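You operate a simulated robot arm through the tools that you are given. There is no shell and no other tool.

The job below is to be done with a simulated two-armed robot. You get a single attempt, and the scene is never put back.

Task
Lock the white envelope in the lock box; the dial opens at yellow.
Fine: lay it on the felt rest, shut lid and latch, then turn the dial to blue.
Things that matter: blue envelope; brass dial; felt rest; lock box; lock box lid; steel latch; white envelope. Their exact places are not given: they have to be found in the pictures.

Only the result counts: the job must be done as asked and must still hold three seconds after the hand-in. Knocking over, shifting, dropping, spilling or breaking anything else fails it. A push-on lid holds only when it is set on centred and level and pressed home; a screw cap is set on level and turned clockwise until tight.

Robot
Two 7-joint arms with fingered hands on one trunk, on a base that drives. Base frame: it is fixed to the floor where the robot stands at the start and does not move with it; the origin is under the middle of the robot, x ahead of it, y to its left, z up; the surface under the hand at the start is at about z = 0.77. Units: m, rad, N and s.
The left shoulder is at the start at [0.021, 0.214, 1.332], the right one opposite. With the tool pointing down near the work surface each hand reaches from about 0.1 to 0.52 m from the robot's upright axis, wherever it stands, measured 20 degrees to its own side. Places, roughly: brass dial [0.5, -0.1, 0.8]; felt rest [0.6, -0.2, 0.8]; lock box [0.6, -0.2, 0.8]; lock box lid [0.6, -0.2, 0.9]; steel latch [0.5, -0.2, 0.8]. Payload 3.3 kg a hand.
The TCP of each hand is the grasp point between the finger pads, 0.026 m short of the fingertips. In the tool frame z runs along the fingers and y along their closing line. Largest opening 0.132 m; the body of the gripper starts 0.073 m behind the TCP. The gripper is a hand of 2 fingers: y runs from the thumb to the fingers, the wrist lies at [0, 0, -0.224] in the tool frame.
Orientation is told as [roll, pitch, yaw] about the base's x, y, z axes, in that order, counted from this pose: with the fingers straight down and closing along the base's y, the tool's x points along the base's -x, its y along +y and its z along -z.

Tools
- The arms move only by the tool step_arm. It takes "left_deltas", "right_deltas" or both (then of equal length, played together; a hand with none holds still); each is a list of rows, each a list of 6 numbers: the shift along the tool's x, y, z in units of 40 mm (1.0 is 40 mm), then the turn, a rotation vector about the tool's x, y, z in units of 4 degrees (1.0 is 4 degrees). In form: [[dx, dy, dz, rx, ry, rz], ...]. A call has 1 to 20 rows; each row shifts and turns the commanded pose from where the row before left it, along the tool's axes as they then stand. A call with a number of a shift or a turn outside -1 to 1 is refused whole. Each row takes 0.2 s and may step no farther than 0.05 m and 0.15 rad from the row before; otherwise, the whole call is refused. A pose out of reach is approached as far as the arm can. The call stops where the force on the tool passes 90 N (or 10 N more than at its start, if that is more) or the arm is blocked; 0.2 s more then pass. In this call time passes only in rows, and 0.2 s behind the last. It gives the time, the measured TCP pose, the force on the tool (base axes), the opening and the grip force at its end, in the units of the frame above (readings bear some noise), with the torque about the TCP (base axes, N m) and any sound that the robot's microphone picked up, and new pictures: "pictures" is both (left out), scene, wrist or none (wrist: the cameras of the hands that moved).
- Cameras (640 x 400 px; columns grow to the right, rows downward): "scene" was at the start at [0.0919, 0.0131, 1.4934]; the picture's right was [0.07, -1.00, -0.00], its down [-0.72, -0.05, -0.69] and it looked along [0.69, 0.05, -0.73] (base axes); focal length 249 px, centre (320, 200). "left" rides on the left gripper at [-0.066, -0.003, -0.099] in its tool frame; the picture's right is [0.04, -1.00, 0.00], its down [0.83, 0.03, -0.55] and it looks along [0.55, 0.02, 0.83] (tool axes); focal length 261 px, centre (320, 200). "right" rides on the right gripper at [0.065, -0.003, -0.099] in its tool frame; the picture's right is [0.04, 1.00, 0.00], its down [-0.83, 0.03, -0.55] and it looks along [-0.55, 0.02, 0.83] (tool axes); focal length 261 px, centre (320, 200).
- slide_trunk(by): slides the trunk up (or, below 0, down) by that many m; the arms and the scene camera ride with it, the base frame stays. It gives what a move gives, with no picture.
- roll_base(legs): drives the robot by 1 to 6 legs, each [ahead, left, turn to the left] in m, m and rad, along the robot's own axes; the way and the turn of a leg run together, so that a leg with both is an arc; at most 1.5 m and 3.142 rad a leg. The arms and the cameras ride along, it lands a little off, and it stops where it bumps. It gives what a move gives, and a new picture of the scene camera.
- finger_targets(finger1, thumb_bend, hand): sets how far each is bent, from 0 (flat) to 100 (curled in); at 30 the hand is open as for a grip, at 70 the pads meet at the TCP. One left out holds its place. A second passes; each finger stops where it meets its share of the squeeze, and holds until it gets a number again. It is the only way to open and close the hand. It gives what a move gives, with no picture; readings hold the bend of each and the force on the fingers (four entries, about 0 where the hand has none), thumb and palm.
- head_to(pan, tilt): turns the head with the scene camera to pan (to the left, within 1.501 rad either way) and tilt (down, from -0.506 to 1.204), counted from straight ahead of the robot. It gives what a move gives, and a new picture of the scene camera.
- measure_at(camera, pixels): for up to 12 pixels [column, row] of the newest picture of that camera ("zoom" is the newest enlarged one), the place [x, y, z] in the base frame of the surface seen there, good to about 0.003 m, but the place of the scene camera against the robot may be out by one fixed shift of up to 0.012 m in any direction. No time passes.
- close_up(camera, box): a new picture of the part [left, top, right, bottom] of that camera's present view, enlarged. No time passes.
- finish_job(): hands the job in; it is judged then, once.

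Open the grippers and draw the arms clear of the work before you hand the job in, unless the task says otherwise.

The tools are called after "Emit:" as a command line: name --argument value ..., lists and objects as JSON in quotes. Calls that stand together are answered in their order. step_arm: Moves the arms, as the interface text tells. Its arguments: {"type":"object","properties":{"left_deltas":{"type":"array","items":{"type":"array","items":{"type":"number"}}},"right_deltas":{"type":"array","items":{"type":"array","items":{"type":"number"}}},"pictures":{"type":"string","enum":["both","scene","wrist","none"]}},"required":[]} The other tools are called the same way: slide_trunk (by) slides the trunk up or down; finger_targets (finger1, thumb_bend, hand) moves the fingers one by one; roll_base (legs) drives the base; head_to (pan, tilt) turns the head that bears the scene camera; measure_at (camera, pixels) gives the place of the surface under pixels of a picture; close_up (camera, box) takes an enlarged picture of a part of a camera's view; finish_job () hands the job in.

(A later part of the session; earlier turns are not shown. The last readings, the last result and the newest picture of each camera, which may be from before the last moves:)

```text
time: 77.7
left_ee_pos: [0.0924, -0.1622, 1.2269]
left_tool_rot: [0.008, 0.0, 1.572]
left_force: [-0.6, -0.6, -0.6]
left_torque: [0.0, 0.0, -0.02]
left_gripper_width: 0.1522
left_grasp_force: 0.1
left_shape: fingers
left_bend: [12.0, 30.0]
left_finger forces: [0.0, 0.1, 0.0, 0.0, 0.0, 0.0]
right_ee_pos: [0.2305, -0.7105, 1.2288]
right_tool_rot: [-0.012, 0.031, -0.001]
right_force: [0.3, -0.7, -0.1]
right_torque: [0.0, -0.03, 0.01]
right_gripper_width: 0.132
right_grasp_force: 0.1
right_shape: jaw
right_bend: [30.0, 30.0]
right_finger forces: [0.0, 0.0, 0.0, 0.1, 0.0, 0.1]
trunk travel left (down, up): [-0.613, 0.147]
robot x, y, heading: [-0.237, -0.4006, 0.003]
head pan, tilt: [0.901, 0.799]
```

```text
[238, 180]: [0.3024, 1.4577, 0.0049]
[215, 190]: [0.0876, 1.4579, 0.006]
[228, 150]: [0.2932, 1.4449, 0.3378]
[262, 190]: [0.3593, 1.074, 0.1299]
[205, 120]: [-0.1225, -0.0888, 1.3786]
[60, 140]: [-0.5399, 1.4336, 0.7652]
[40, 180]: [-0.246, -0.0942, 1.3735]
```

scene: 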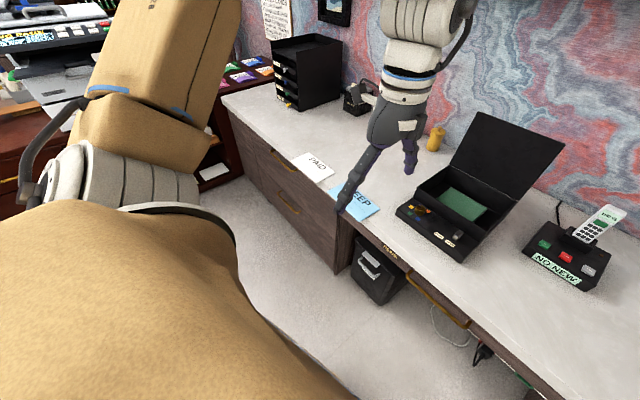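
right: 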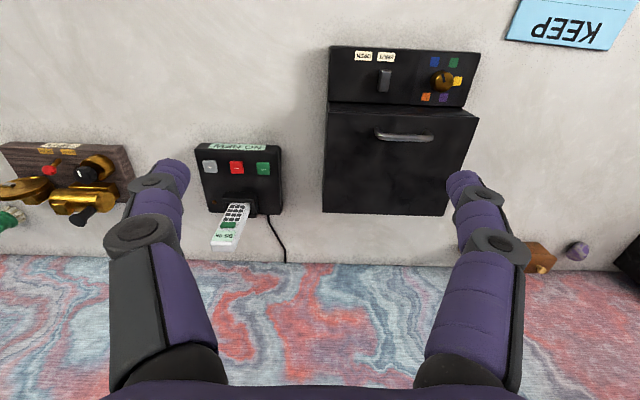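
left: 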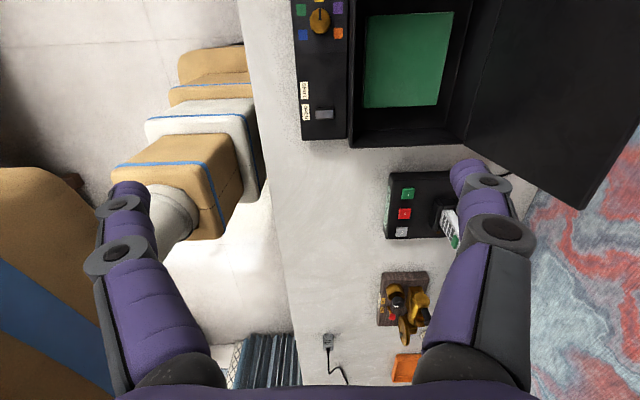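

The shelf is at y ≥ 1.44, so there is plenty of room. I slide left 0.6 m.

Emit:
roll_base --legs '[[0, 0.6, 0]]'

Emit:
head_to --pan 0.3 --tilt 0.7

```text
time: 81.1
left_ee_pos: [0.0893, 0.4385, 1.2259]
left_tool_rot: [0.008, 0.0, 1.573]
left_force: [-0.1, 0.1, -1.0]
left_torque: [-0.02, 0.04, -0.01]
left_gripper_width: 0.1523
left_grasp_force: 0.1
left_shape: fingers
left_bend: [12.0, 30.0]
left_finger forces: [0.1, 0.0, 0.0, 0.0, 0.0, 0.1]
right_ee_pos: [0.2292, -0.1089, 1.2287]
right_tool_rot: [-0.01, 0.029, -0.001]
right_force: [0.0, -1.0, 0.1]
right_torque: [-0.01, 0.01, -0.02]
right_gripper_width: 0.1318
right_grasp_force: 0.0
right_shape: jaw
right_bend: [30.0, 30.0]
right_finger forces: [0.0, 0.1, 0.1, 0.1, 0.0, 0.0]
trunk travel left (down, up): [-0.613, 0.147]
robot x, y, heading: [-0.238, 0.2011, 0.006]
head pan, tilt: [0.901, 0.799]
```

scene: 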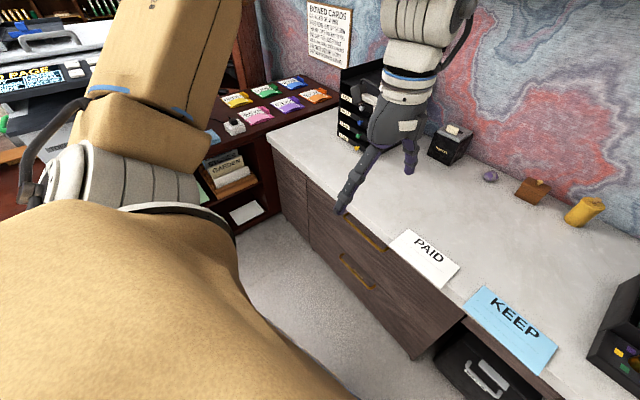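

```text
time: 82.1
left_ee_pos: [0.0909, 0.4391, 1.2265]
left_tool_rot: [0.009, -0.001, 1.574]
left_force: [-0.3, 0.5, -0.4]
left_torque: [0.01, 0.02, 0.02]
left_gripper_width: 0.1521
left_grasp_force: 0.2
left_shape: fingers
left_bend: [12.0, 30.0]
left_finger forces: [0.1, 0.1, 0.0, 0.1, 0.0, 0.0]
right_ee_pos: [0.2294, -0.1088, 1.2274]
right_tool_rot: [-0.012, 0.029, 0.0]
right_force: [-0.4, 0.3, 0.1]
right_torque: [-0.01, -0.04, -0.01]
right_gripper_width: 0.1318
right_grasp_force: 0.1
right_shape: jaw
right_bend: [30.0, 30.0]
right_finger forces: [0.0, 0.0, 0.0, 0.0, 0.0, 0.0]
trunk travel left (down, up): [-0.613, 0.147]
robot x, y, heading: [-0.2386, 0.2011, 0.002]
head pan, tilt: [0.3, 0.7]
```

scene: 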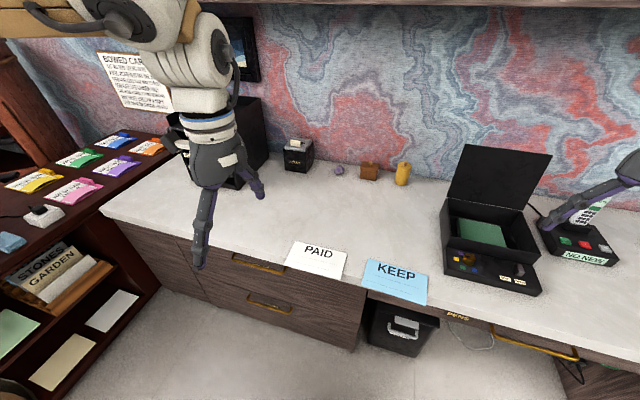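

I move the left hand forward, then tilt it toward pointing ahead (+x) with the fingers closing vertically.

Emit:
step_arm --left_deltas '[[0, -0.95, 0.3, 0, 0, 0], [0, -0.95, 0.3, 0, 0, 0], [0, -0.95, 0.3, 0, 0, 0], [0, -0.95, 0.3, 1, 0, 0], [0, -0.95, 0.3, 1, 0, 0], [0, 0, 0, 1, 0, 0], [0, 0, 0, 1, 0, 0], [0, 0, 0, 1, 0, 0], [0, 0, 0, 1, 0, 0], [0, 0, 0, 1, 0, 0], [0, 0, 0, 1, 0, 0], [0, 0, 0, 1, 0, 0], [0, 0, 0, 1, 0, 0], [0, 0, 0, 1, 0, 0], [0, 0, 0, 1, 0, 0], [0, 0, 0, 1, 0, 0], [0, 0, 0, 1, 0, 0]]' --pictures "scene"

Emit:
step_arm --left_deltas '[[0, 0, 0, 1, 0, 0], [0, 0, 0, 1, 0, 0], [0, 0, 0, 1, 0, 0], [0, 0, 0, 1, 0, 0], [0, 0, 0, 1, 0, 0], [0, 0, 0, 1, 0, 0], [0, 0, 0, 1, 0, 0], [0, 0, 0, 1, 0, 0], [0, 0, 0, 0.5, 0, 0]]'

```text
time: 85.7
left_ee_pos: [0.2803, 0.4396, 1.1673]
left_tool_rot: [-0.967, 0.002, 1.575]
left_force: [0.6, -0.1, 0.3]
left_torque: [0.0, -0.01, 0.01]
left_gripper_width: 0.1523
left_grasp_force: 0.1
left_shape: fingers
left_bend: [12.0, 30.0]
left_finger forces: [0.0, 0.1, 0.0, 0.0, 0.0, 0.1]
right_ee_pos: [0.2308, -0.1089, 1.228]
right_tool_rot: [-0.01, 0.03, 0.0]
right_force: [-0.3, -0.5, -0.4]
right_torque: [-0.02, 0.0, 0.01]
right_gripper_width: 0.1319
right_grasp_force: 0.1
right_shape: jaw
right_bend: [30.0, 30.0]
right_finger forces: [0.0, 0.0, 0.0, 0.0, 0.1, 0.0]
trunk travel left (down, up): [-0.613, 0.147]
robot x, y, heading: [-0.2367, 0.2014, 0.005]
head pan, tilt: [0.3, 0.7]
```

scene: 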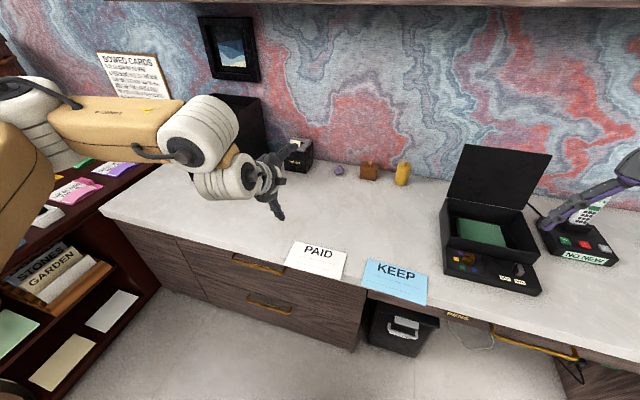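

```text
time: 87.7
left_ee_pos: [0.2774, 0.4214, 1.1598]
left_tool_rot: [-1.506, 0.01, 1.559]
left_force: [0.9, 0.3, 0.0]
left_torque: [0.02, 0.01, 0.0]
left_gripper_width: 0.1523
left_grasp_force: 0.1
left_shape: fingers
left_bend: [12.0, 30.0]
left_finger forces: [0.1, 0.0, 0.0, 0.0, 0.1, 0.0]
left hand out of reach, approached as far as the arm can: row 5, 6
right_ee_pos: [0.2296, -0.1104, 1.2291]
right_tool_rot: [-0.01, 0.029, 0.0]
right_force: [0.2, 0.0, -0.2]
right_torque: [0.01, -0.01, -0.02]
right_gripper_width: 0.132
right_grasp_force: 0.1
right_shape: jaw
right_bend: [30.0, 30.0]
right_finger forces: [0.1, 0.0, 0.1, 0.0, 0.0, 0.0]
trunk travel left (down, up): [-0.613, 0.147]
robot x, y, heading: [-0.2368, 0.2024, 0.005]
head pan, tilt: [0.3, 0.7]
```

scene: 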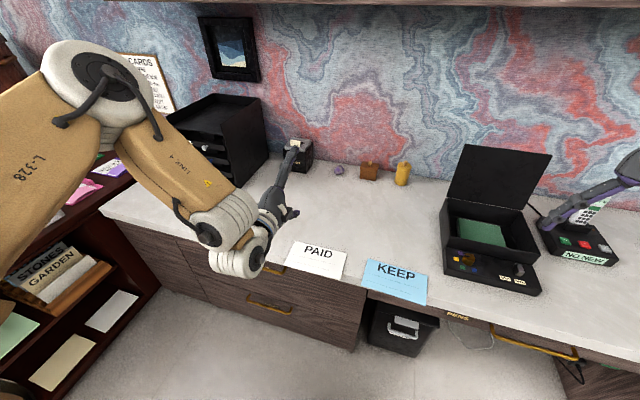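
left: 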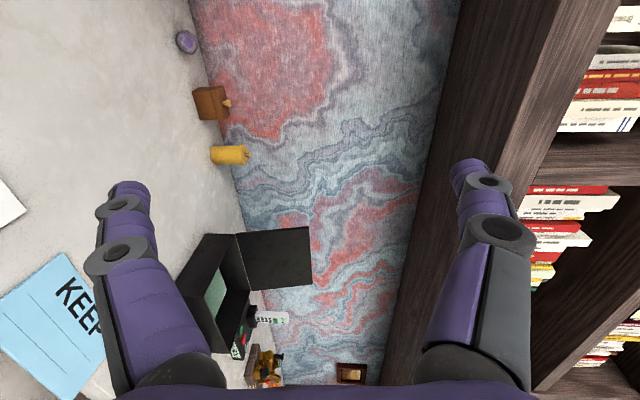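

The hand now points ahead (86°), closing vertically. I back the base 6 cm so the fingertips stay clear of the table, then lower the trunk to bring the hand to envelope height.

Emit:
roll_base --legs '[[-0.06, 0, 0]]'

Emit:
slide_trunk --by -0.33

Emit:
head_to --pan 0.45 --tilt 0.6

```text
time: 88.7
left_ee_pos: [0.2131, 0.4213, 1.161]
left_tool_rot: [-1.506, 0.01, 1.559]
left_force: [0.7, 0.6, 0.5]
left_torque: [0.01, 0.01, -0.02]
left_gripper_width: 0.1523
left_grasp_force: 0.1
left_shape: fingers
left_bend: [12.0, 30.0]
left_finger forces: [0.1, 0.1, 0.0, 0.0, 0.1, 0.0]
right_ee_pos: [0.1665, -0.1094, 1.2294]
right_tool_rot: [-0.011, 0.027, 0.002]
right_force: [-0.7, 0.3, 1.0]
right_torque: [-0.02, -0.04, -0.03]
right_gripper_width: 0.1318
right_grasp_force: 0.1
right_shape: jaw
right_bend: [30.0, 30.0]
right_finger forces: [0.0, 0.1, 0.0, 0.0, 0.0, 0.1]
trunk travel left (down, up): [-0.613, 0.147]
robot x, y, heading: [-0.2993, 0.1979, 0.001]
head pan, tilt: [0.3, 0.7]
```

scene: 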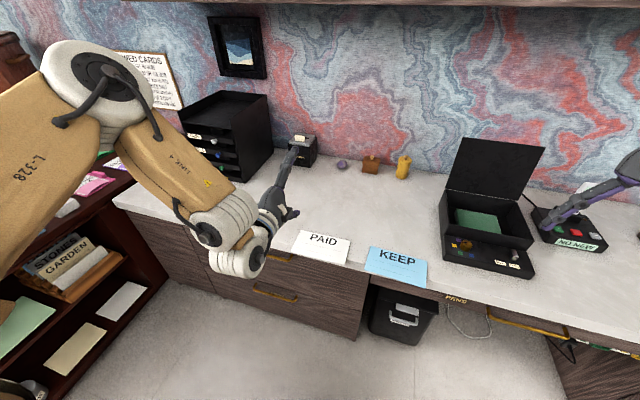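

```text
time: 91.9
left_ee_pos: [0.2156, 0.4212, 0.8309]
left_tool_rot: [-1.505, 0.008, 1.558]
left_force: [-0.5, 0.2, -0.7]
left_torque: [0.03, -0.01, 0.01]
left_gripper_width: 0.1522
left_grasp_force: 0.0
left_shape: fingers
left_bend: [12.0, 30.0]
left_finger forces: [0.1, 0.1, 0.0, 0.0, 0.1, 0.1]
right_ee_pos: [0.17, -0.1095, 0.8984]
right_tool_rot: [-0.01, 0.028, 0.002]
right_force: [0.4, -0.7, 0.3]
right_torque: [-0.02, 0.03, -0.02]
right_gripper_width: 0.1318
right_grasp_force: 0.0
right_shape: jaw
right_bend: [30.0, 30.0]
right_finger forces: [0.1, 0.0, 0.1, 0.1, 0.0, 0.0]
trunk travel left (down, up): [-0.283, 0.477]
robot x, y, heading: [-0.2991, 0.2018, 0.002]
head pan, tilt: [0.3, 0.7]
```

```text
time: 92.6
left_ee_pos: [0.2169, 0.4222, 0.8306]
left_tool_rot: [-1.506, 0.009, 1.559]
left_force: [-0.5, 0.2, 0.0]
left_torque: [-0.01, 0.0, -0.01]
left_gripper_width: 0.1523
left_grasp_force: 0.0
left_shape: fingers
left_bend: [12.0, 30.0]
left_finger forces: [0.0, 0.0, 0.0, 0.0, 0.1, 0.0]
right_ee_pos: [0.1699, -0.1095, 0.8984]
right_tool_rot: [-0.011, 0.03, 0.001]
right_force: [-0.4, -0.2, 0.7]
right_torque: [-0.01, -0.03, 0.01]
right_gripper_width: 0.1319
right_grasp_force: 0.0
right_shape: jaw
right_bend: [30.0, 30.0]
right_finger forces: [0.0, 0.0, 0.0, 0.0, 0.0, 0.0]
trunk travel left (down, up): [-0.283, 0.477]
robot x, y, heading: [-0.2965, 0.196, 0.003]
head pan, tilt: [0.45, 0.6]
```

scene: 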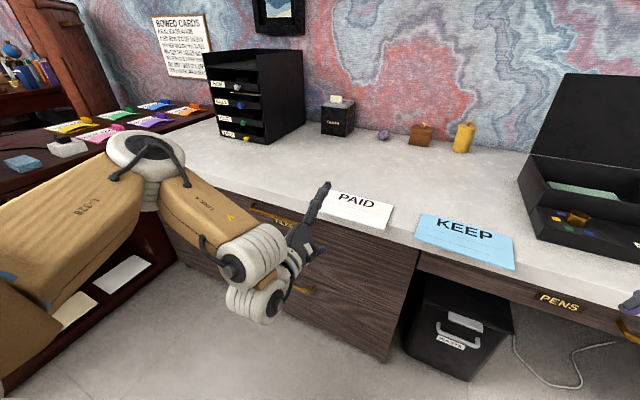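

The hand is at z 0.83, just in front of the envelope. I set the fingers to a moderate opening, lower to z ≈ 0.773 and level it, staying in front of the edge.

Emit:
finger_targets --hand "left" --finger1 50 --thumb_bend 50

Emit:
step_arm --left_deltas '[[0, 0.48, 0, 0.3, 0, 0], [0, 0.48, 0, 0.3, 0, 0], [0, 0.48, 0, 0.3, 0, 0]]'

```text
time: 93.6
left_ee_pos: [0.2156, 0.4221, 0.8301]
left_tool_rot: [-1.505, 0.011, 1.558]
left_force: [1.0, 0.2, 0.3]
left_torque: [0.04, -0.01, 0.01]
left_gripper_width: 0.0669
left_grasp_force: 0.0
left_shape: fingers
left_bend: [50.0, 50.0]
left_finger forces: [0.0, 0.0, 0.0, 0.1, 0.0, 0.0]
right_ee_pos: [0.1709, -0.1095, 0.8982]
right_tool_rot: [-0.009, 0.028, 0.001]
right_force: [0.3, 0.0, 0.0]
right_torque: [-0.01, -0.04, 0.04]
right_gripper_width: 0.132
right_grasp_force: 0.1
right_shape: jaw
right_bend: [30.0, 30.0]
right_finger forces: [0.0, 0.0, 0.0, 0.1, 0.0, 0.1]
trunk travel left (down, up): [-0.283, 0.477]
robot x, y, heading: [-0.2969, 0.2038, 0.002]
head pan, tilt: [0.45, 0.6]
```

```text
time: 94.4
left_ee_pos: [0.2132, 0.4211, 0.7739]
left_tool_rot: [-1.567, 0.009, 1.557]
left_force: [0.0, -0.3, -0.7]
left_torque: [-0.03, -0.02, 0.01]
left_gripper_width: 0.0671
left_grasp_force: 0.0
left_shape: fingers
left_bend: [50.0, 50.0]
left_finger forces: [0.0, 0.1, 0.0, 0.0, 0.1, 0.0]
right_ee_pos: [0.1698, -0.1098, 0.8991]
right_tool_rot: [-0.01, 0.032, 0.001]
right_force: [0.2, 0.3, -0.4]
right_torque: [-0.01, 0.01, -0.01]
right_gripper_width: 0.1318
right_grasp_force: 0.0
right_shape: jaw
right_bend: [30.0, 30.0]
right_finger forces: [0.0, 0.0, 0.1, 0.1, 0.0, 0.0]
trunk travel left (down, up): [-0.283, 0.477]
robot x, y, heading: [-0.2965, 0.1992, 0.004]
head pan, tilt: [0.45, 0.6]
```

scene: 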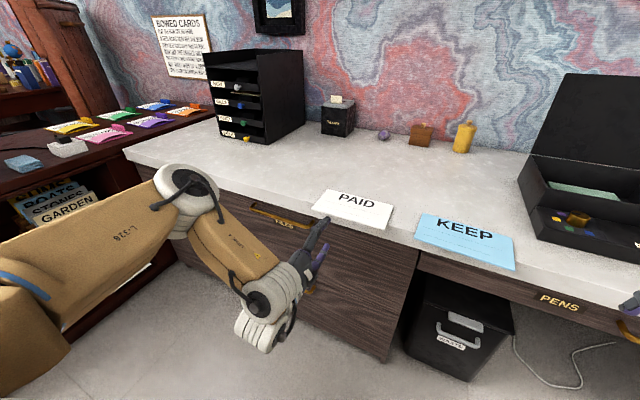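
left: 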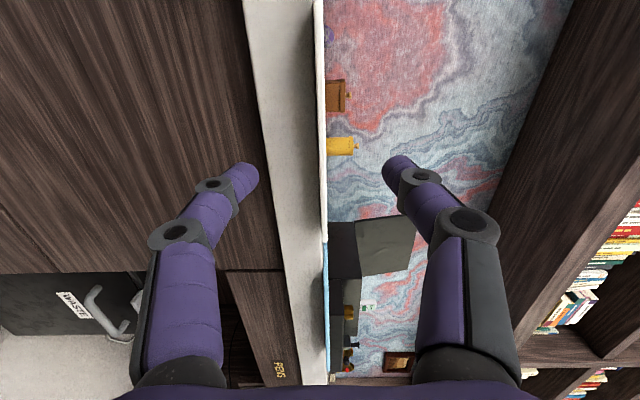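

In the wrist view the envelope is edge-on as the white strip at column ~322, with the slab's front face at columns 250–315. I measure both.

Emit:
measure_at --camera "left" --pixels '[[322, 120], [322, 200], [322, 60], [322, 235], [285, 150], [300, 200], [260, 150], [312, 150], [240, 100], [326, 300], [323, 20]]'

Emit:
close_up --camera "left" --box '[230, 0, 430, 125]'

Emit:
close_up --camera "scene" --box '[230, 160, 430, 300]'

```text
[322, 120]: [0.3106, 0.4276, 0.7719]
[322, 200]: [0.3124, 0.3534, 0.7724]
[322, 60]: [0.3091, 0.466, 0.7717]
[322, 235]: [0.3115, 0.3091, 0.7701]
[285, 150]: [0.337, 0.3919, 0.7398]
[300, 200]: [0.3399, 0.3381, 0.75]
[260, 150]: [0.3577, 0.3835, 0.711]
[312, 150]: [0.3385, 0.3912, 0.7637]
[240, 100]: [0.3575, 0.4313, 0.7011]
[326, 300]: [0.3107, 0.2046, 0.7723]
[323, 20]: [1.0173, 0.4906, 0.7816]
```

```text
3.20 times, centred on (330, 62) of left
```

zoom: 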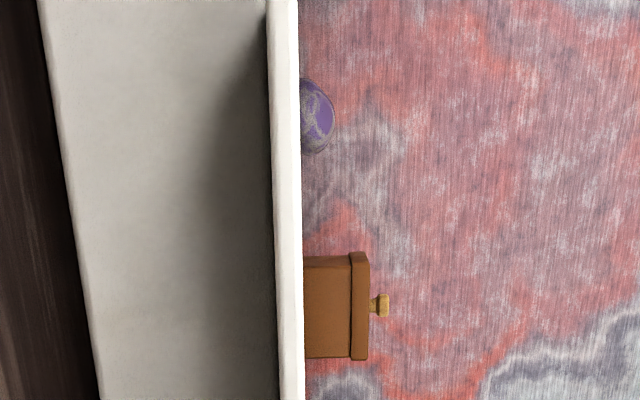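

```text
2.86 times, centred on (330, 230) of scene
```

zoom: 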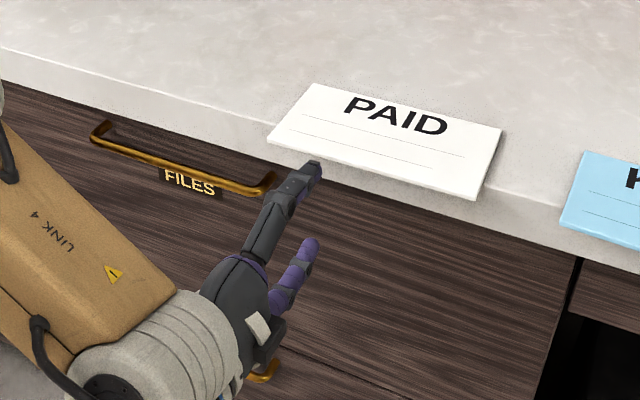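

The envelope's front edge is at x 0.311, z 0.772, y 0.305–0.495, with 2.7 cm of overhang. I check the drawer handle near the lower finger.

Emit:
measure_at --camera "scene" --pixels '[[324, 222], [318, 226], [290, 215], [265, 207], [326, 220], [340, 200], [325, 218], [327, 247]]'

Emit:
measure_at --camera "zoom" --pixels '[[270, 182], [255, 190], [180, 168], [95, 132], [310, 170], [305, 250], [280, 215]]'

```text
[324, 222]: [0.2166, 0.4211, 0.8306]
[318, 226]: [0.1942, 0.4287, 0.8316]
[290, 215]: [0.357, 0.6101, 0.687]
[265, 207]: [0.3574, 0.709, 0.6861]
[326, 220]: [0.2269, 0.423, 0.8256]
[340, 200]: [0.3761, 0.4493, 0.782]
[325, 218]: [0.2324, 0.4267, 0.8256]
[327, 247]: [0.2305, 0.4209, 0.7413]
```

```text
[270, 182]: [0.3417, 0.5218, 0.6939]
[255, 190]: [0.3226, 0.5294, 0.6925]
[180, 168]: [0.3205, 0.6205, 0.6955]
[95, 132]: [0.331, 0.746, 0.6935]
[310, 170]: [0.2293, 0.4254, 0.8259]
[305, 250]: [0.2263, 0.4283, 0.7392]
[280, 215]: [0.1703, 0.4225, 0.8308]
```

The handle is clear of my path (y ≥ 0.52). I centre on y = 0.40 and slide the open fingers over and under the overhanging edge (TCP to x ≈ 0.306).

Emit:
step_arm --left_deltas '[[0.26, 0.02, 0.3, 0, 0, 0], [0.26, 0.02, 0.3, 0, 0, 0], [0, 0, 0.58, 0, 0, 0], [0, 0, 0.58, 0, 0, 0], [0, 0, 0.5, 0, 0, 0]]'

Emit:
close_up --camera "left" --box '[200, 60, 440, 240]'

Emit:
measure_at --camera "left" --pixels '[[322, 160], [322, 200], [322, 240], [300, 200], [310, 180]]'

```text
time: 95.6
left_ee_pos: [0.2937, 0.3998, 0.7722]
left_tool_rot: [-1.569, 0.012, 1.56]
left_force: [0.3, -1.1, 0.2]
left_torque: [0.0, 0.03, -0.03]
left_gripper_width: 0.0667
left_grasp_force: 0.0
left_shape: fingers
left_bend: [50.0, 50.0]
left_finger forces: [0.1, 0.0, 0.1, 0.1, 0.1, 0.1]
left hand out of reach, approached as far as the arm can: row 5
right_ee_pos: [0.1708, -0.1096, 0.8992]
right_tool_rot: [-0.01, 0.029, 0.001]
right_force: [-0.4, 0.2, -0.4]
right_torque: [0.01, 0.01, -0.02]
right_gripper_width: 0.1319
right_grasp_force: 0.1
right_shape: jaw
right_bend: [30.0, 30.0]
right_finger forces: [0.0, 0.0, 0.0, 0.0, 0.0, 0.0]
trunk travel left (down, up): [-0.283, 0.477]
robot x, y, heading: [-0.2955, 0.196, 0.005]
head pan, tilt: [0.45, 0.6]
```

scene: 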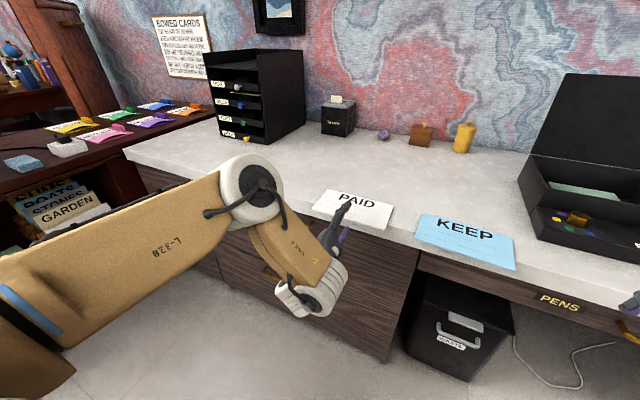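
left: 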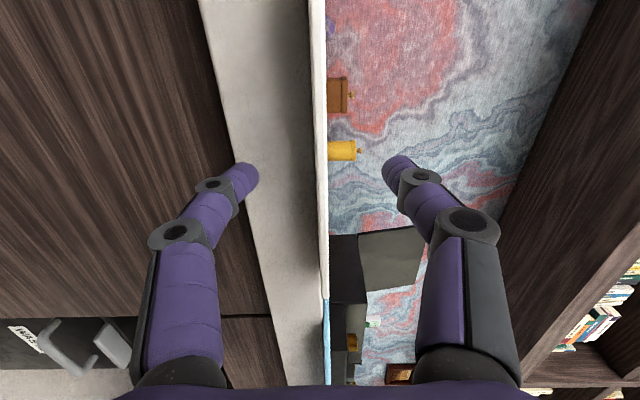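

```text
2.22 times, centred on (320, 150) of left
```

zoom: 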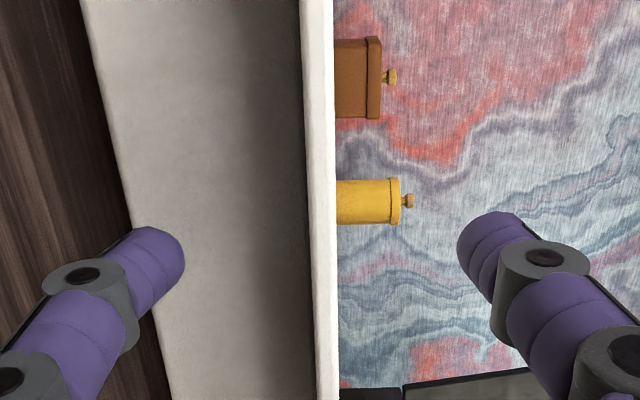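

```text
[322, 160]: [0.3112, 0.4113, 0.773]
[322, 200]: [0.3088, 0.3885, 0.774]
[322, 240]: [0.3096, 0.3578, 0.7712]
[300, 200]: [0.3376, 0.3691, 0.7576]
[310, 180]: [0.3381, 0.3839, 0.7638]
```

The arm ran out of reach 1.2 cm short. I retract the hand 8 cm, roll the base 8 cm nearer, and re-approach.

Emit:
step_arm --left_deltas '[[0, 0, -1, 0, 0, 0], [0, 0, -1, 0, 0, 0]]' --pictures "none"

Emit:
roll_base --legs '[[0.07, 0, 0]]'

```text
time: 96.2
left_ee_pos: [0.2142, 0.3985, 0.7724]
left_tool_rot: [-1.571, 0.012, 1.56]
left_force: [-0.5, -0.1, 0.0]
left_torque: [0.03, 0.0, 0.01]
left_gripper_width: 0.0669
left_grasp_force: 0.1
left_shape: fingers
left_bend: [50.0, 50.0]
left_finger forces: [0.0, 0.1, 0.1, 0.0, 0.0, 0.0]
right_ee_pos: [0.1696, -0.1096, 0.8984]
right_tool_rot: [-0.011, 0.028, 0.002]
right_force: [0.6, -0.1, -0.2]
right_torque: [-0.03, 0.02, 0.01]
right_gripper_width: 0.132
right_grasp_force: 0.0
right_shape: jaw
right_bend: [30.0, 30.0]
right_finger forces: [0.0, 0.0, 0.0, 0.0, 0.0, 0.0]
trunk travel left (down, up): [-0.283, 0.477]
robot x, y, heading: [-0.2979, 0.1991, 0.006]
head pan, tilt: [0.45, 0.6]
```

```text
time: 97.2
left_ee_pos: [0.2853, 0.3985, 0.7702]
left_tool_rot: [-1.567, 0.009, 1.556]
left_force: [0.6, -0.6, 1.1]
left_torque: [-0.02, -0.01, 0.0]
left_gripper_width: 0.0668
left_grasp_force: 0.0
left_shape: fingers
left_bend: [50.0, 50.0]
left_finger forces: [0.0, 0.1, 0.0, 0.0, 0.0, 0.0]
right_ee_pos: [0.2386, -0.111, 0.8992]
right_tool_rot: [-0.013, 0.029, -0.001]
right_force: [0.4, -0.9, 0.0]
right_torque: [-0.01, 0.01, -0.03]
right_gripper_width: 0.132
right_grasp_force: 0.1
right_shape: jaw
right_bend: [30.0, 30.0]
right_finger forces: [0.1, 0.1, 0.0, 0.1, 0.1, 0.0]
trunk travel left (down, up): [-0.283, 0.477]
robot x, y, heading: [-0.2244, 0.2011, 0.002]
head pan, tilt: [0.45, 0.6]
```

scene: 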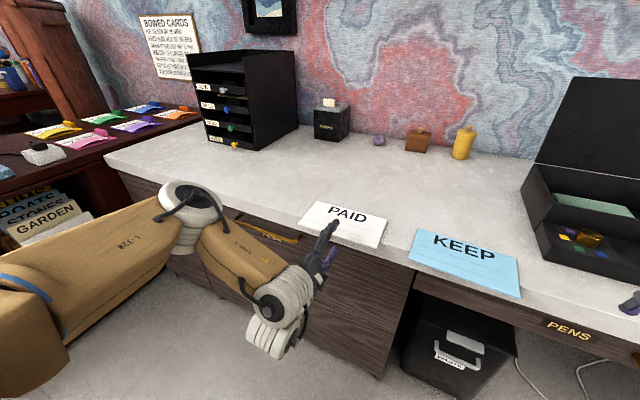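

I move forward 2.1 cm to bring the TCP to x ≈ 0.307 and raise 2 mm, so the pads straddle the edge.

Emit:
step_arm --left_deltas '[[0, -0.06, 0.27, 0, 0, 0], [0, 0, 0.27, 0, 0, 0]]' --pictures "wrist"

Emit:
measure_at --camera "left" --pixels '[[322, 160], [322, 200], [322, 240], [300, 200], [310, 180]]'

```text
time: 97.8
left_ee_pos: [0.3047, 0.3978, 0.7745]
left_tool_rot: [-1.566, 0.01, 1.556]
left_force: [-3.5, -0.7, -0.2]
left_torque: [-0.03, 0.13, -0.01]
left_gripper_width: 0.0664
left_grasp_force: 1.7
left_shape: fingers
left_bend: [50.0, 50.0]
left_finger forces: [3.6, 0.0, 0.1, 0.0, 0.1, 0.0]
right_ee_pos: [0.2394, -0.1103, 0.8992]
right_tool_rot: [-0.012, 0.03, 0.0]
right_force: [-0.3, 0.2, -0.2]
right_torque: [0.01, 0.0, -0.02]
right_gripper_width: 0.1321
right_grasp_force: 0.1
right_shape: jaw
right_bend: [30.0, 30.0]
right_finger forces: [0.1, 0.0, 0.0, 0.0, 0.1, 0.0]
trunk travel left (down, up): [-0.283, 0.477]
robot x, y, heading: [-0.2276, 0.2011, -0.002]
head pan, tilt: [0.45, 0.6]
```

left: 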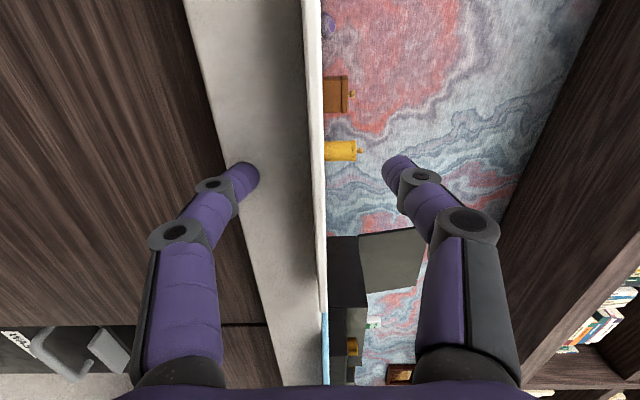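

```text
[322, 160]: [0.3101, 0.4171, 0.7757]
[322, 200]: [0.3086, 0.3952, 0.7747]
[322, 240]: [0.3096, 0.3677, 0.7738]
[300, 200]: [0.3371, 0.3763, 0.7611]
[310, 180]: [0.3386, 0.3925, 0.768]
```

The lower fingertip just touches the slab's front face. I ease back 2 mm and close both fingers on the overhang.

Emit:
step_arm --left_deltas '[[0, 0, -0.06, 0, 0, 0]]' --pictures "none"

Emit:
finger_targets --hand "left" --finger1 66 --thumb_bend 66

Emit:
close_up --camera "left" --box '[200, 60, 440, 240]'

```text
time: 98.2
left_ee_pos: [0.3035, 0.3969, 0.7736]
left_tool_rot: [-1.568, 0.011, 1.557]
left_force: [-0.4, 0.1, 0.0]
left_torque: [0.0, -0.02, 0.0]
left_gripper_width: 0.0666
left_grasp_force: 0.2
left_shape: fingers
left_bend: [50.0, 50.0]
left_finger forces: [0.0, 0.1, 0.1, 0.1, 0.0, 0.0]
right_ee_pos: [0.2395, -0.1101, 0.8985]
right_tool_rot: [-0.01, 0.029, -0.002]
right_force: [0.0, -0.5, -0.3]
right_torque: [0.02, 0.0, 0.01]
right_gripper_width: 0.1323
right_grasp_force: 0.1
right_shape: jaw
right_bend: [30.0, 30.0]
right_finger forces: [0.1, 0.1, 0.0, 0.0, 0.0, 0.0]
trunk travel left (down, up): [-0.283, 0.477]
robot x, y, heading: [-0.2255, 0.1972, 0.002]
head pan, tilt: [0.45, 0.6]
```

```text
time: 99.2
left_ee_pos: [0.3027, 0.3977, 0.7744]
left_tool_rot: [-1.567, 0.01, 1.559]
left_force: [-0.2, -0.5, 0.4]
left_torque: [0.02, 0.01, 0.05]
left_gripper_width: 0.0144
left_grasp_force: 0.1
left_shape: fingers
left_bend: [66.0, 66.0]
left_finger forces: [0.0, 0.0, 0.0, 0.1, 0.0, 0.0]
right_ee_pos: [0.2389, -0.1098, 0.8994]
right_tool_rot: [-0.011, 0.03, 0.0]
right_force: [0.0, 0.1, 0.0]
right_torque: [0.01, 0.03, -0.01]
right_gripper_width: 0.1317
right_grasp_force: 0.0
right_shape: jaw
right_bend: [30.0, 30.0]
right_finger forces: [0.0, 0.0, 0.1, 0.0, 0.1, 0.0]
trunk travel left (down, up): [-0.283, 0.477]
robot x, y, heading: [-0.227, 0.2005, 0.003]
head pan, tilt: [0.45, 0.6]
```

```text
2.22 times, centred on (320, 150) of left
```

zoom: 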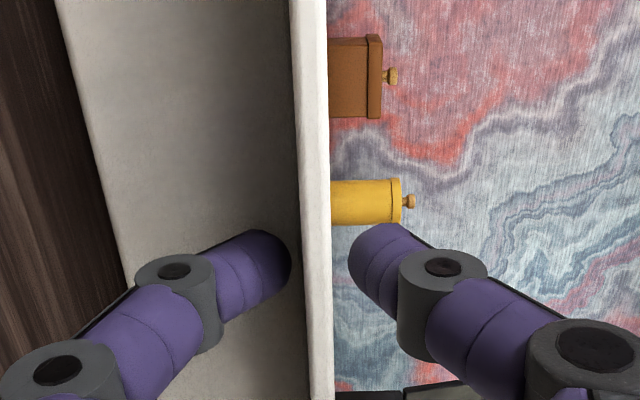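

The envelope edge lies neatly between the fingertips. I close to squeeze it.

Emit:
finger_targets --hand "left" --finger1 73 --thumb_bend 73

Emit:
close_up --camera "left" --box '[200, 60, 440, 240]'

```text
time: 100.2
left_ee_pos: [0.3029, 0.3976, 0.7729]
left_tool_rot: [-1.566, 0.011, 1.557]
left_force: [0.7, -0.4, 1.3]
left_torque: [-0.01, -0.04, 0.02]
left_gripper_width: 0.0032
left_grasp_force: 4.3
left_shape: fingers
left_bend: [71.0, 71.0]
left_finger forces: [4.1, 0.0, 0.1, 0.0, 4.9, 0.0]
right_ee_pos: [0.2396, -0.1099, 0.8991]
right_tool_rot: [-0.01, 0.031, 0.002]
right_force: [0.1, 0.8, -0.1]
right_torque: [0.01, 0.01, 0.02]
right_gripper_width: 0.1317
right_grasp_force: 0.1
right_shape: jaw
right_bend: [30.0, 30.0]
right_finger forces: [0.1, 0.1, 0.0, 0.0, 0.0, 0.0]
trunk travel left (down, up): [-0.283, 0.477]
robot x, y, heading: [-0.228, 0.2016, 0.006]
head pan, tilt: [0.45, 0.6]
```

```text
2.22 times, centred on (320, 150) of left
```

zoom: 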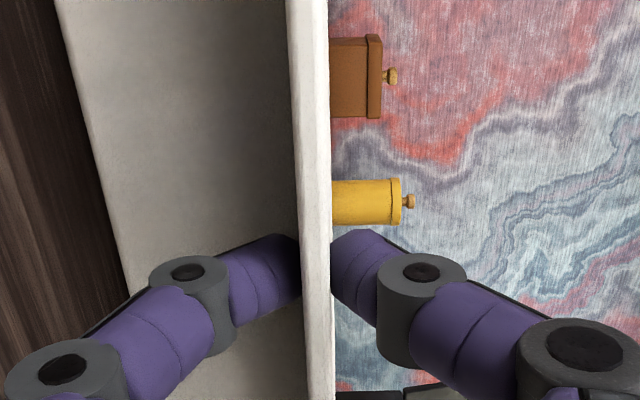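

Both fingers bear on the envelope (4–5 N). I squeeze harder and lift 4 cm to test the grip.

Emit:
finger_targets --hand "left" --finger1 82 --thumb_bend 82

Emit:
step_arm --left_deltas '[[0, -0.3, 0, 0, 0, 0], [0, -0.4, 0, 0, 0, 0], [0, -0.4, 0, 0, 0, 0]]'

Emit:
close_up --camera "scene" --box '[230, 140, 430, 300]'

```text
time: 101.2
left_ee_pos: [0.3027, 0.3985, 0.7733]
left_tool_rot: [-1.567, 0.011, 1.557]
left_force: [1.0, 0.0, 4.2]
left_torque: [0.02, -0.15, 0.01]
left_gripper_width: 0.0013
left_grasp_force: 16.8
left_shape: fingers
left_bend: [75.0, 74.0]
left_finger forces: [15.1, 0.0, 0.0, 0.0, 18.5, 0.0]
right_ee_pos: [0.2387, -0.111, 0.8978]
right_tool_rot: [-0.011, 0.029, 0.001]
right_force: [-0.7, 0.7, 0.5]
right_torque: [0.0, -0.03, -0.03]
right_gripper_width: 0.1317
right_grasp_force: 0.1
right_shape: jaw
right_bend: [30.0, 30.0]
right_finger forces: [0.0, 0.1, 0.1, 0.0, 0.0, 0.0]
trunk travel left (down, up): [-0.283, 0.477]
robot x, y, heading: [-0.2266, 0.1987, 0.001]
head pan, tilt: [0.45, 0.6]
```

```text
time: 102.0
left_ee_pos: [0.3034, 0.3975, 0.8177]
left_tool_rot: [-1.566, 0.008, 1.557]
left_force: [-0.1, 0.2, -0.1]
left_torque: [-0.03, 0.03, -0.01]
left_gripper_width: 0.0013
left_grasp_force: 16.4
left_shape: fingers
left_bend: [76.0, 75.0]
left_finger forces: [16.6, 0.0, 0.0, 0.0, 16.2, 0.0]
right_ee_pos: [0.2392, -0.1096, 0.8999]
right_tool_rot: [-0.011, 0.029, -0.001]
right_force: [0.4, 0.5, 0.3]
right_torque: [0.02, 0.02, 0.0]
right_gripper_width: 0.1321
right_grasp_force: 0.0
right_shape: jaw
right_bend: [30.0, 30.0]
right_finger forces: [0.0, 0.0, 0.0, 0.1, 0.0, 0.1]
trunk travel left (down, up): [-0.283, 0.477]
robot x, y, heading: [-0.2257, 0.1978, 0.005]
head pan, tilt: [0.45, 0.6]
```

scene: 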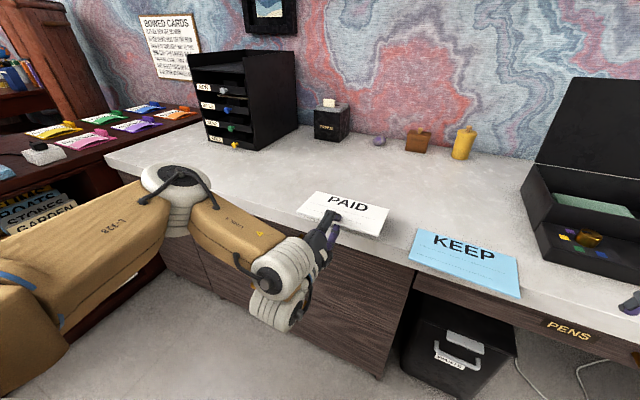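
left: 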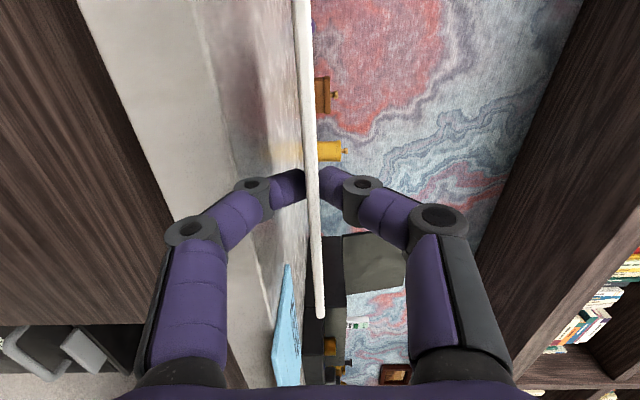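

```text
2.50 times, centred on (330, 220) of scene
```

zoom: 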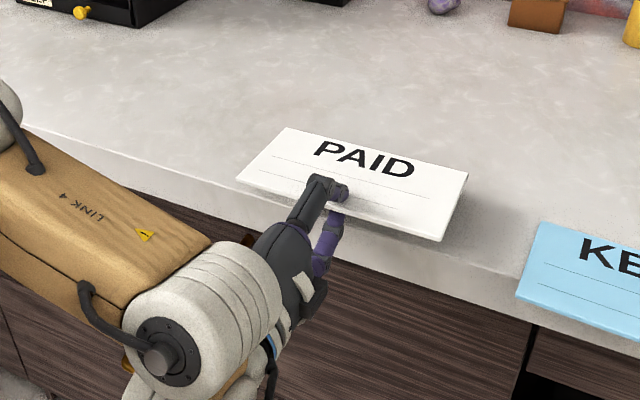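

The white envelope is held level and free of the desk. I raise the trunk to carry it well above everything, then drive right and ahead to the box.

Emit:
slide_trunk --by 0.32

Emit:
roll_base --legs '[[0, -0.6, 0]]'

Emit:
roll_base --legs '[[0.22, 0, 0]]'

```text
time: 105.2
left_ee_pos: [0.3038, 0.3988, 1.1382]
left_tool_rot: [-1.567, 0.012, 1.559]
left_force: [-0.2, 0.9, -1.2]
left_torque: [0.0, 0.03, -0.01]
left_gripper_width: 0.0012
left_grasp_force: 16.2
left_shape: fingers
left_bend: [76.0, 75.0]
left_finger forces: [16.7, 0.0, 0.1, 0.0, 16.2, 0.1]
right_ee_pos: [0.2393, -0.1101, 1.2191]
right_tool_rot: [-0.009, 0.03, 0.0]
right_force: [0.9, 1.0, 0.3]
right_torque: [-0.02, 0.0, 0.03]
right_gripper_width: 0.1318
right_grasp_force: 0.1
right_shape: jaw
right_bend: [30.0, 30.0]
right_finger forces: [0.0, 0.0, 0.0, 0.0, 0.0, 0.0]
trunk travel left (down, up): [-0.603, 0.157]
robot x, y, heading: [-0.2286, 0.1986, 0.002]
head pan, tilt: [0.45, 0.6]
```

```text
time: 108.6
left_ee_pos: [0.3045, -0.1963, 1.138]
left_tool_rot: [-1.569, 0.008, 1.555]
left_force: [0.3, -0.7, -0.9]
left_torque: [-0.01, 0.04, 0.01]
left_gripper_width: 0.0012
left_grasp_force: 16.4
left_shape: fingers
left_bend: [76.0, 75.0]
left_finger forces: [16.7, 0.1, 0.1, 0.1, 16.1, 0.0]
right_ee_pos: [0.2392, -0.7058, 1.2186]
right_tool_rot: [-0.009, 0.029, -0.002]
right_force: [-0.2, 0.1, 0.3]
right_torque: [0.01, 0.04, 0.0]
right_gripper_width: 0.132
right_grasp_force: 0.0
right_shape: jaw
right_bend: [30.0, 30.0]
right_finger forces: [0.0, 0.1, 0.0, 0.0, 0.1, 0.0]
trunk travel left (down, up): [-0.603, 0.157]
robot x, y, heading: [-0.2274, -0.3954, 0.002]
head pan, tilt: [0.45, 0.6]
```

scene: 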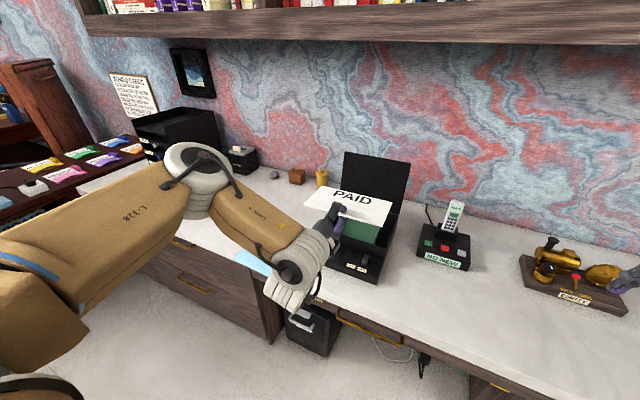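

```text
time: 110.3
left_ee_pos: [0.5269, -0.1965, 1.1367]
left_tool_rot: [-1.567, 0.011, 1.556]
left_force: [-0.5, -0.7, -1.0]
left_torque: [0.04, 0.02, -0.03]
left_gripper_width: 0.0013
left_grasp_force: 17.2
left_shape: fingers
left_bend: [76.0, 75.0]
left_finger forces: [16.8, 0.0, 0.1, 0.1, 16.3, 0.0]
right_ee_pos: [0.4612, -0.7052, 1.2183]
right_tool_rot: [-0.011, 0.03, -0.002]
right_force: [-0.1, 0.8, 0.3]
right_torque: [0.0, 0.05, 0.04]
right_gripper_width: 0.1319
right_grasp_force: 0.0
right_shape: jaw
right_bend: [30.0, 30.0]
right_finger forces: [0.0, 0.0, 0.0, 0.0, 0.0, 0.0]
trunk travel left (down, up): [-0.603, 0.157]
robot x, y, heading: [-0.005, -0.391, 0.003]
head pan, tilt: [0.45, 0.6]
```

scene: 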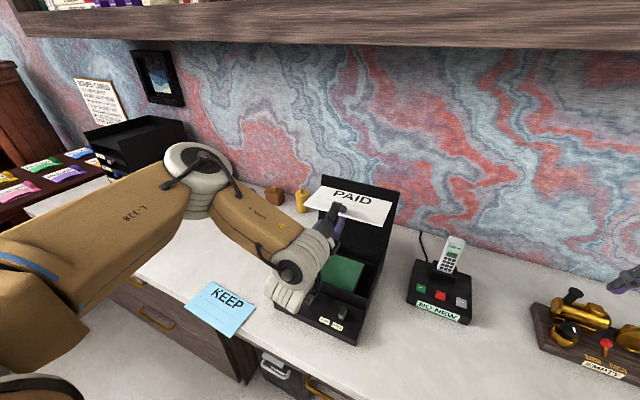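

The envelope is over the box area, still gripped at 17 N. I roll 8 cm further ahead, then centre on the felt's y (-0.158) and pitch the hand to 45° down while still high.

Emit:
roll_base --legs '[[0.08, 0, 0]]'

Emit:
step_arm --left_deltas '[[-0.3, 0, -0.2, -1, 0, 0], [-0.3, 0, -0.2, -1, 0, 0], [-0.3, 0, -0.2, -1, 0, 0], [0, 0, 0, -1, 0, 0], [0, 0, 0, -1, 0, 0], [0, 0, 0, -1, 0, 0], [0, 0, 0, -1, 0, 0], [0, 0, 0, -1, 0, 0], [0, 0, 0, -1, 0, 0], [0, 0, 0, -1, 0, 0], [0, 0, 0, -1, 0, 0], [0, 0, 0, -0.2, 0, 0]]'

```text
time: 111.3
left_ee_pos: [0.6078, -0.1955, 1.1369]
left_tool_rot: [-1.565, 0.01, 1.557]
left_force: [0.3, -0.7, 0.4]
left_torque: [0.01, 0.03, 0.02]
left_gripper_width: 0.001
left_grasp_force: 16.0
left_shape: fingers
left_bend: [76.0, 75.0]
left_finger forces: [16.6, 0.0, 0.0, 0.0, 16.1, 0.0]
right_ee_pos: [0.5431, -0.7046, 1.218]
right_tool_rot: [-0.009, 0.032, 0.001]
right_force: [0.2, 0.6, -1.0]
right_torque: [0.02, 0.05, -0.01]
right_gripper_width: 0.1319
right_grasp_force: 0.1
right_shape: jaw
right_bend: [30.0, 30.0]
right_finger forces: [0.0, 0.0, 0.1, 0.0, 0.0, 0.1]
trunk travel left (down, up): [-0.603, 0.157]
robot x, y, heading: [0.0763, -0.3927, 0.001]
head pan, tilt: [0.45, 0.6]
```

scene: 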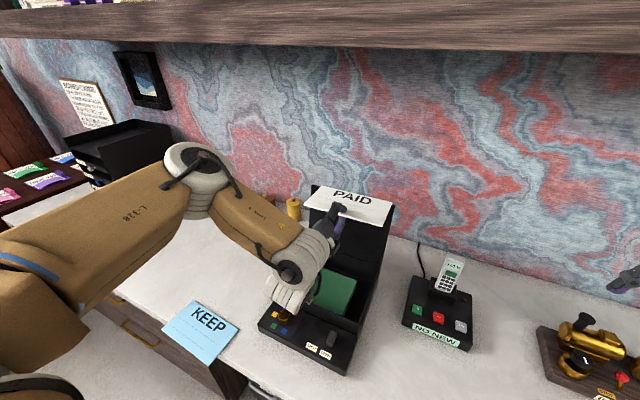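

```text
time: 113.9
left_ee_pos: [0.583, -0.1585, 1.1383]
left_tool_rot: [-0.785, 0.009, 1.556]
left_force: [-0.2, 0.4, -0.6]
left_torque: [-0.02, 0.04, 0.0]
left_gripper_width: 0.0012
left_grasp_force: 16.3
left_shape: fingers
left_bend: [76.0, 75.0]
left_finger forces: [16.7, 0.1, 0.0, 0.1, 16.2, 0.0]
right_ee_pos: [0.5413, -0.7033, 1.2189]
right_tool_rot: [-0.013, 0.03, -0.001]
right_force: [-0.2, 0.3, 0.6]
right_torque: [-0.02, -0.01, -0.02]
right_gripper_width: 0.1321
right_grasp_force: 0.0
right_shape: jaw
right_bend: [30.0, 30.0]
right_finger forces: [0.1, 0.0, 0.0, 0.0, 0.1, 0.0]
trunk travel left (down, up): [-0.603, 0.157]
robot x, y, heading: [0.0741, -0.3963, 0.004]
head pan, tilt: [0.45, 0.6]
```

scene: 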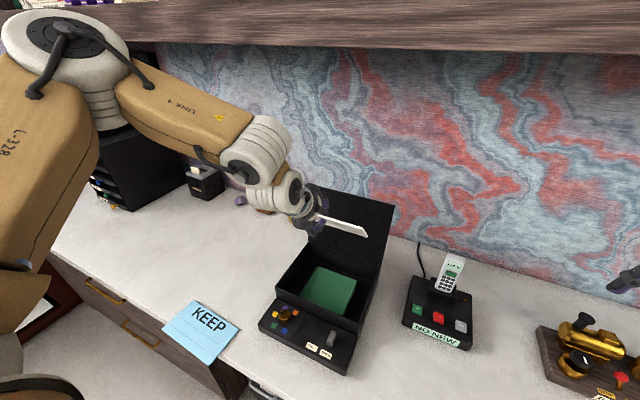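
left: 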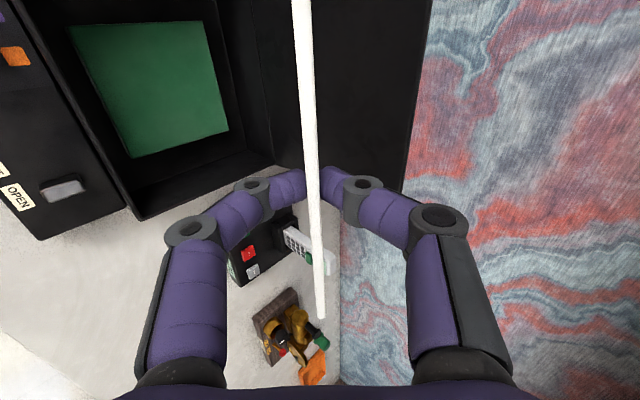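

The hand points 45° down with the envelope edge-on above the felt. I descend most of the way (to z ≈ 0.93), shifting 2 cm forward.

Emit:
step_arm --left_deltas '[[0, 0.73, 0.89, 0, 0, 0], [0, 0.73, 0.89, 0, 0, 0], [0, 0.73, 0.89, 0, 0, 0], [0, 0.73, 0.89, 0, 0, 0], [0, 0.37, 0.44, 0, 0, 0]]'

Emit:
measure_at --camera "left" --pixels '[[300, 10], [305, 60], [312, 120], [200, 100], [120, 60], [100, 200], [220, 130], [320, 300]]'

```text
time: 115.1
left_ee_pos: [0.6025, -0.1627, 0.9302]
left_tool_rot: [-0.784, 0.009, 1.558]
left_force: [-0.1, 0.4, 0.1]
left_torque: [-0.03, 0.01, -0.01]
left_gripper_width: 0.0014
left_grasp_force: 16.1
left_shape: fingers
left_bend: [77.0, 75.0]
left_finger forces: [16.6, 0.0, 0.0, 0.0, 16.3, 0.1]
right_ee_pos: [0.5414, -0.7035, 1.2192]
right_tool_rot: [-0.01, 0.031, 0.0]
right_force: [0.6, 0.4, -0.7]
right_torque: [-0.02, 0.03, 0.03]
right_gripper_width: 0.1319
right_grasp_force: 0.1
right_shape: jaw
right_bend: [30.0, 30.0]
right_finger forces: [0.1, 0.0, 0.1, 0.0, 0.0, 0.0]
trunk travel left (down, up): [-0.603, 0.157]
robot x, y, heading: [0.0762, -0.3933, 0.002]
head pan, tilt: [0.45, 0.6]
```

scene: 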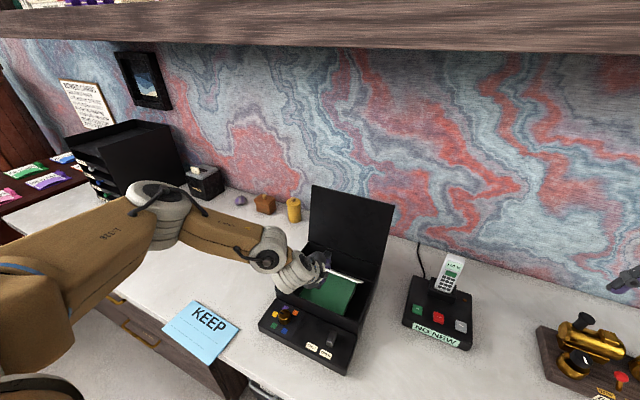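
left: 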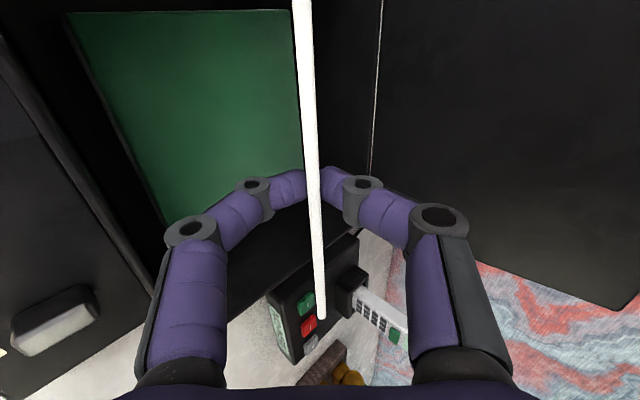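

```text
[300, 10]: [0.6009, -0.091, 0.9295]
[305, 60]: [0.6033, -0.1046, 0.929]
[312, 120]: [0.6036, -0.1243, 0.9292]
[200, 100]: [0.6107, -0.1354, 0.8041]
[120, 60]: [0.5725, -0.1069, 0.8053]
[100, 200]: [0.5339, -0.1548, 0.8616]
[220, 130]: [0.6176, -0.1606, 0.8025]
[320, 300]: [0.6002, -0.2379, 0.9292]
```

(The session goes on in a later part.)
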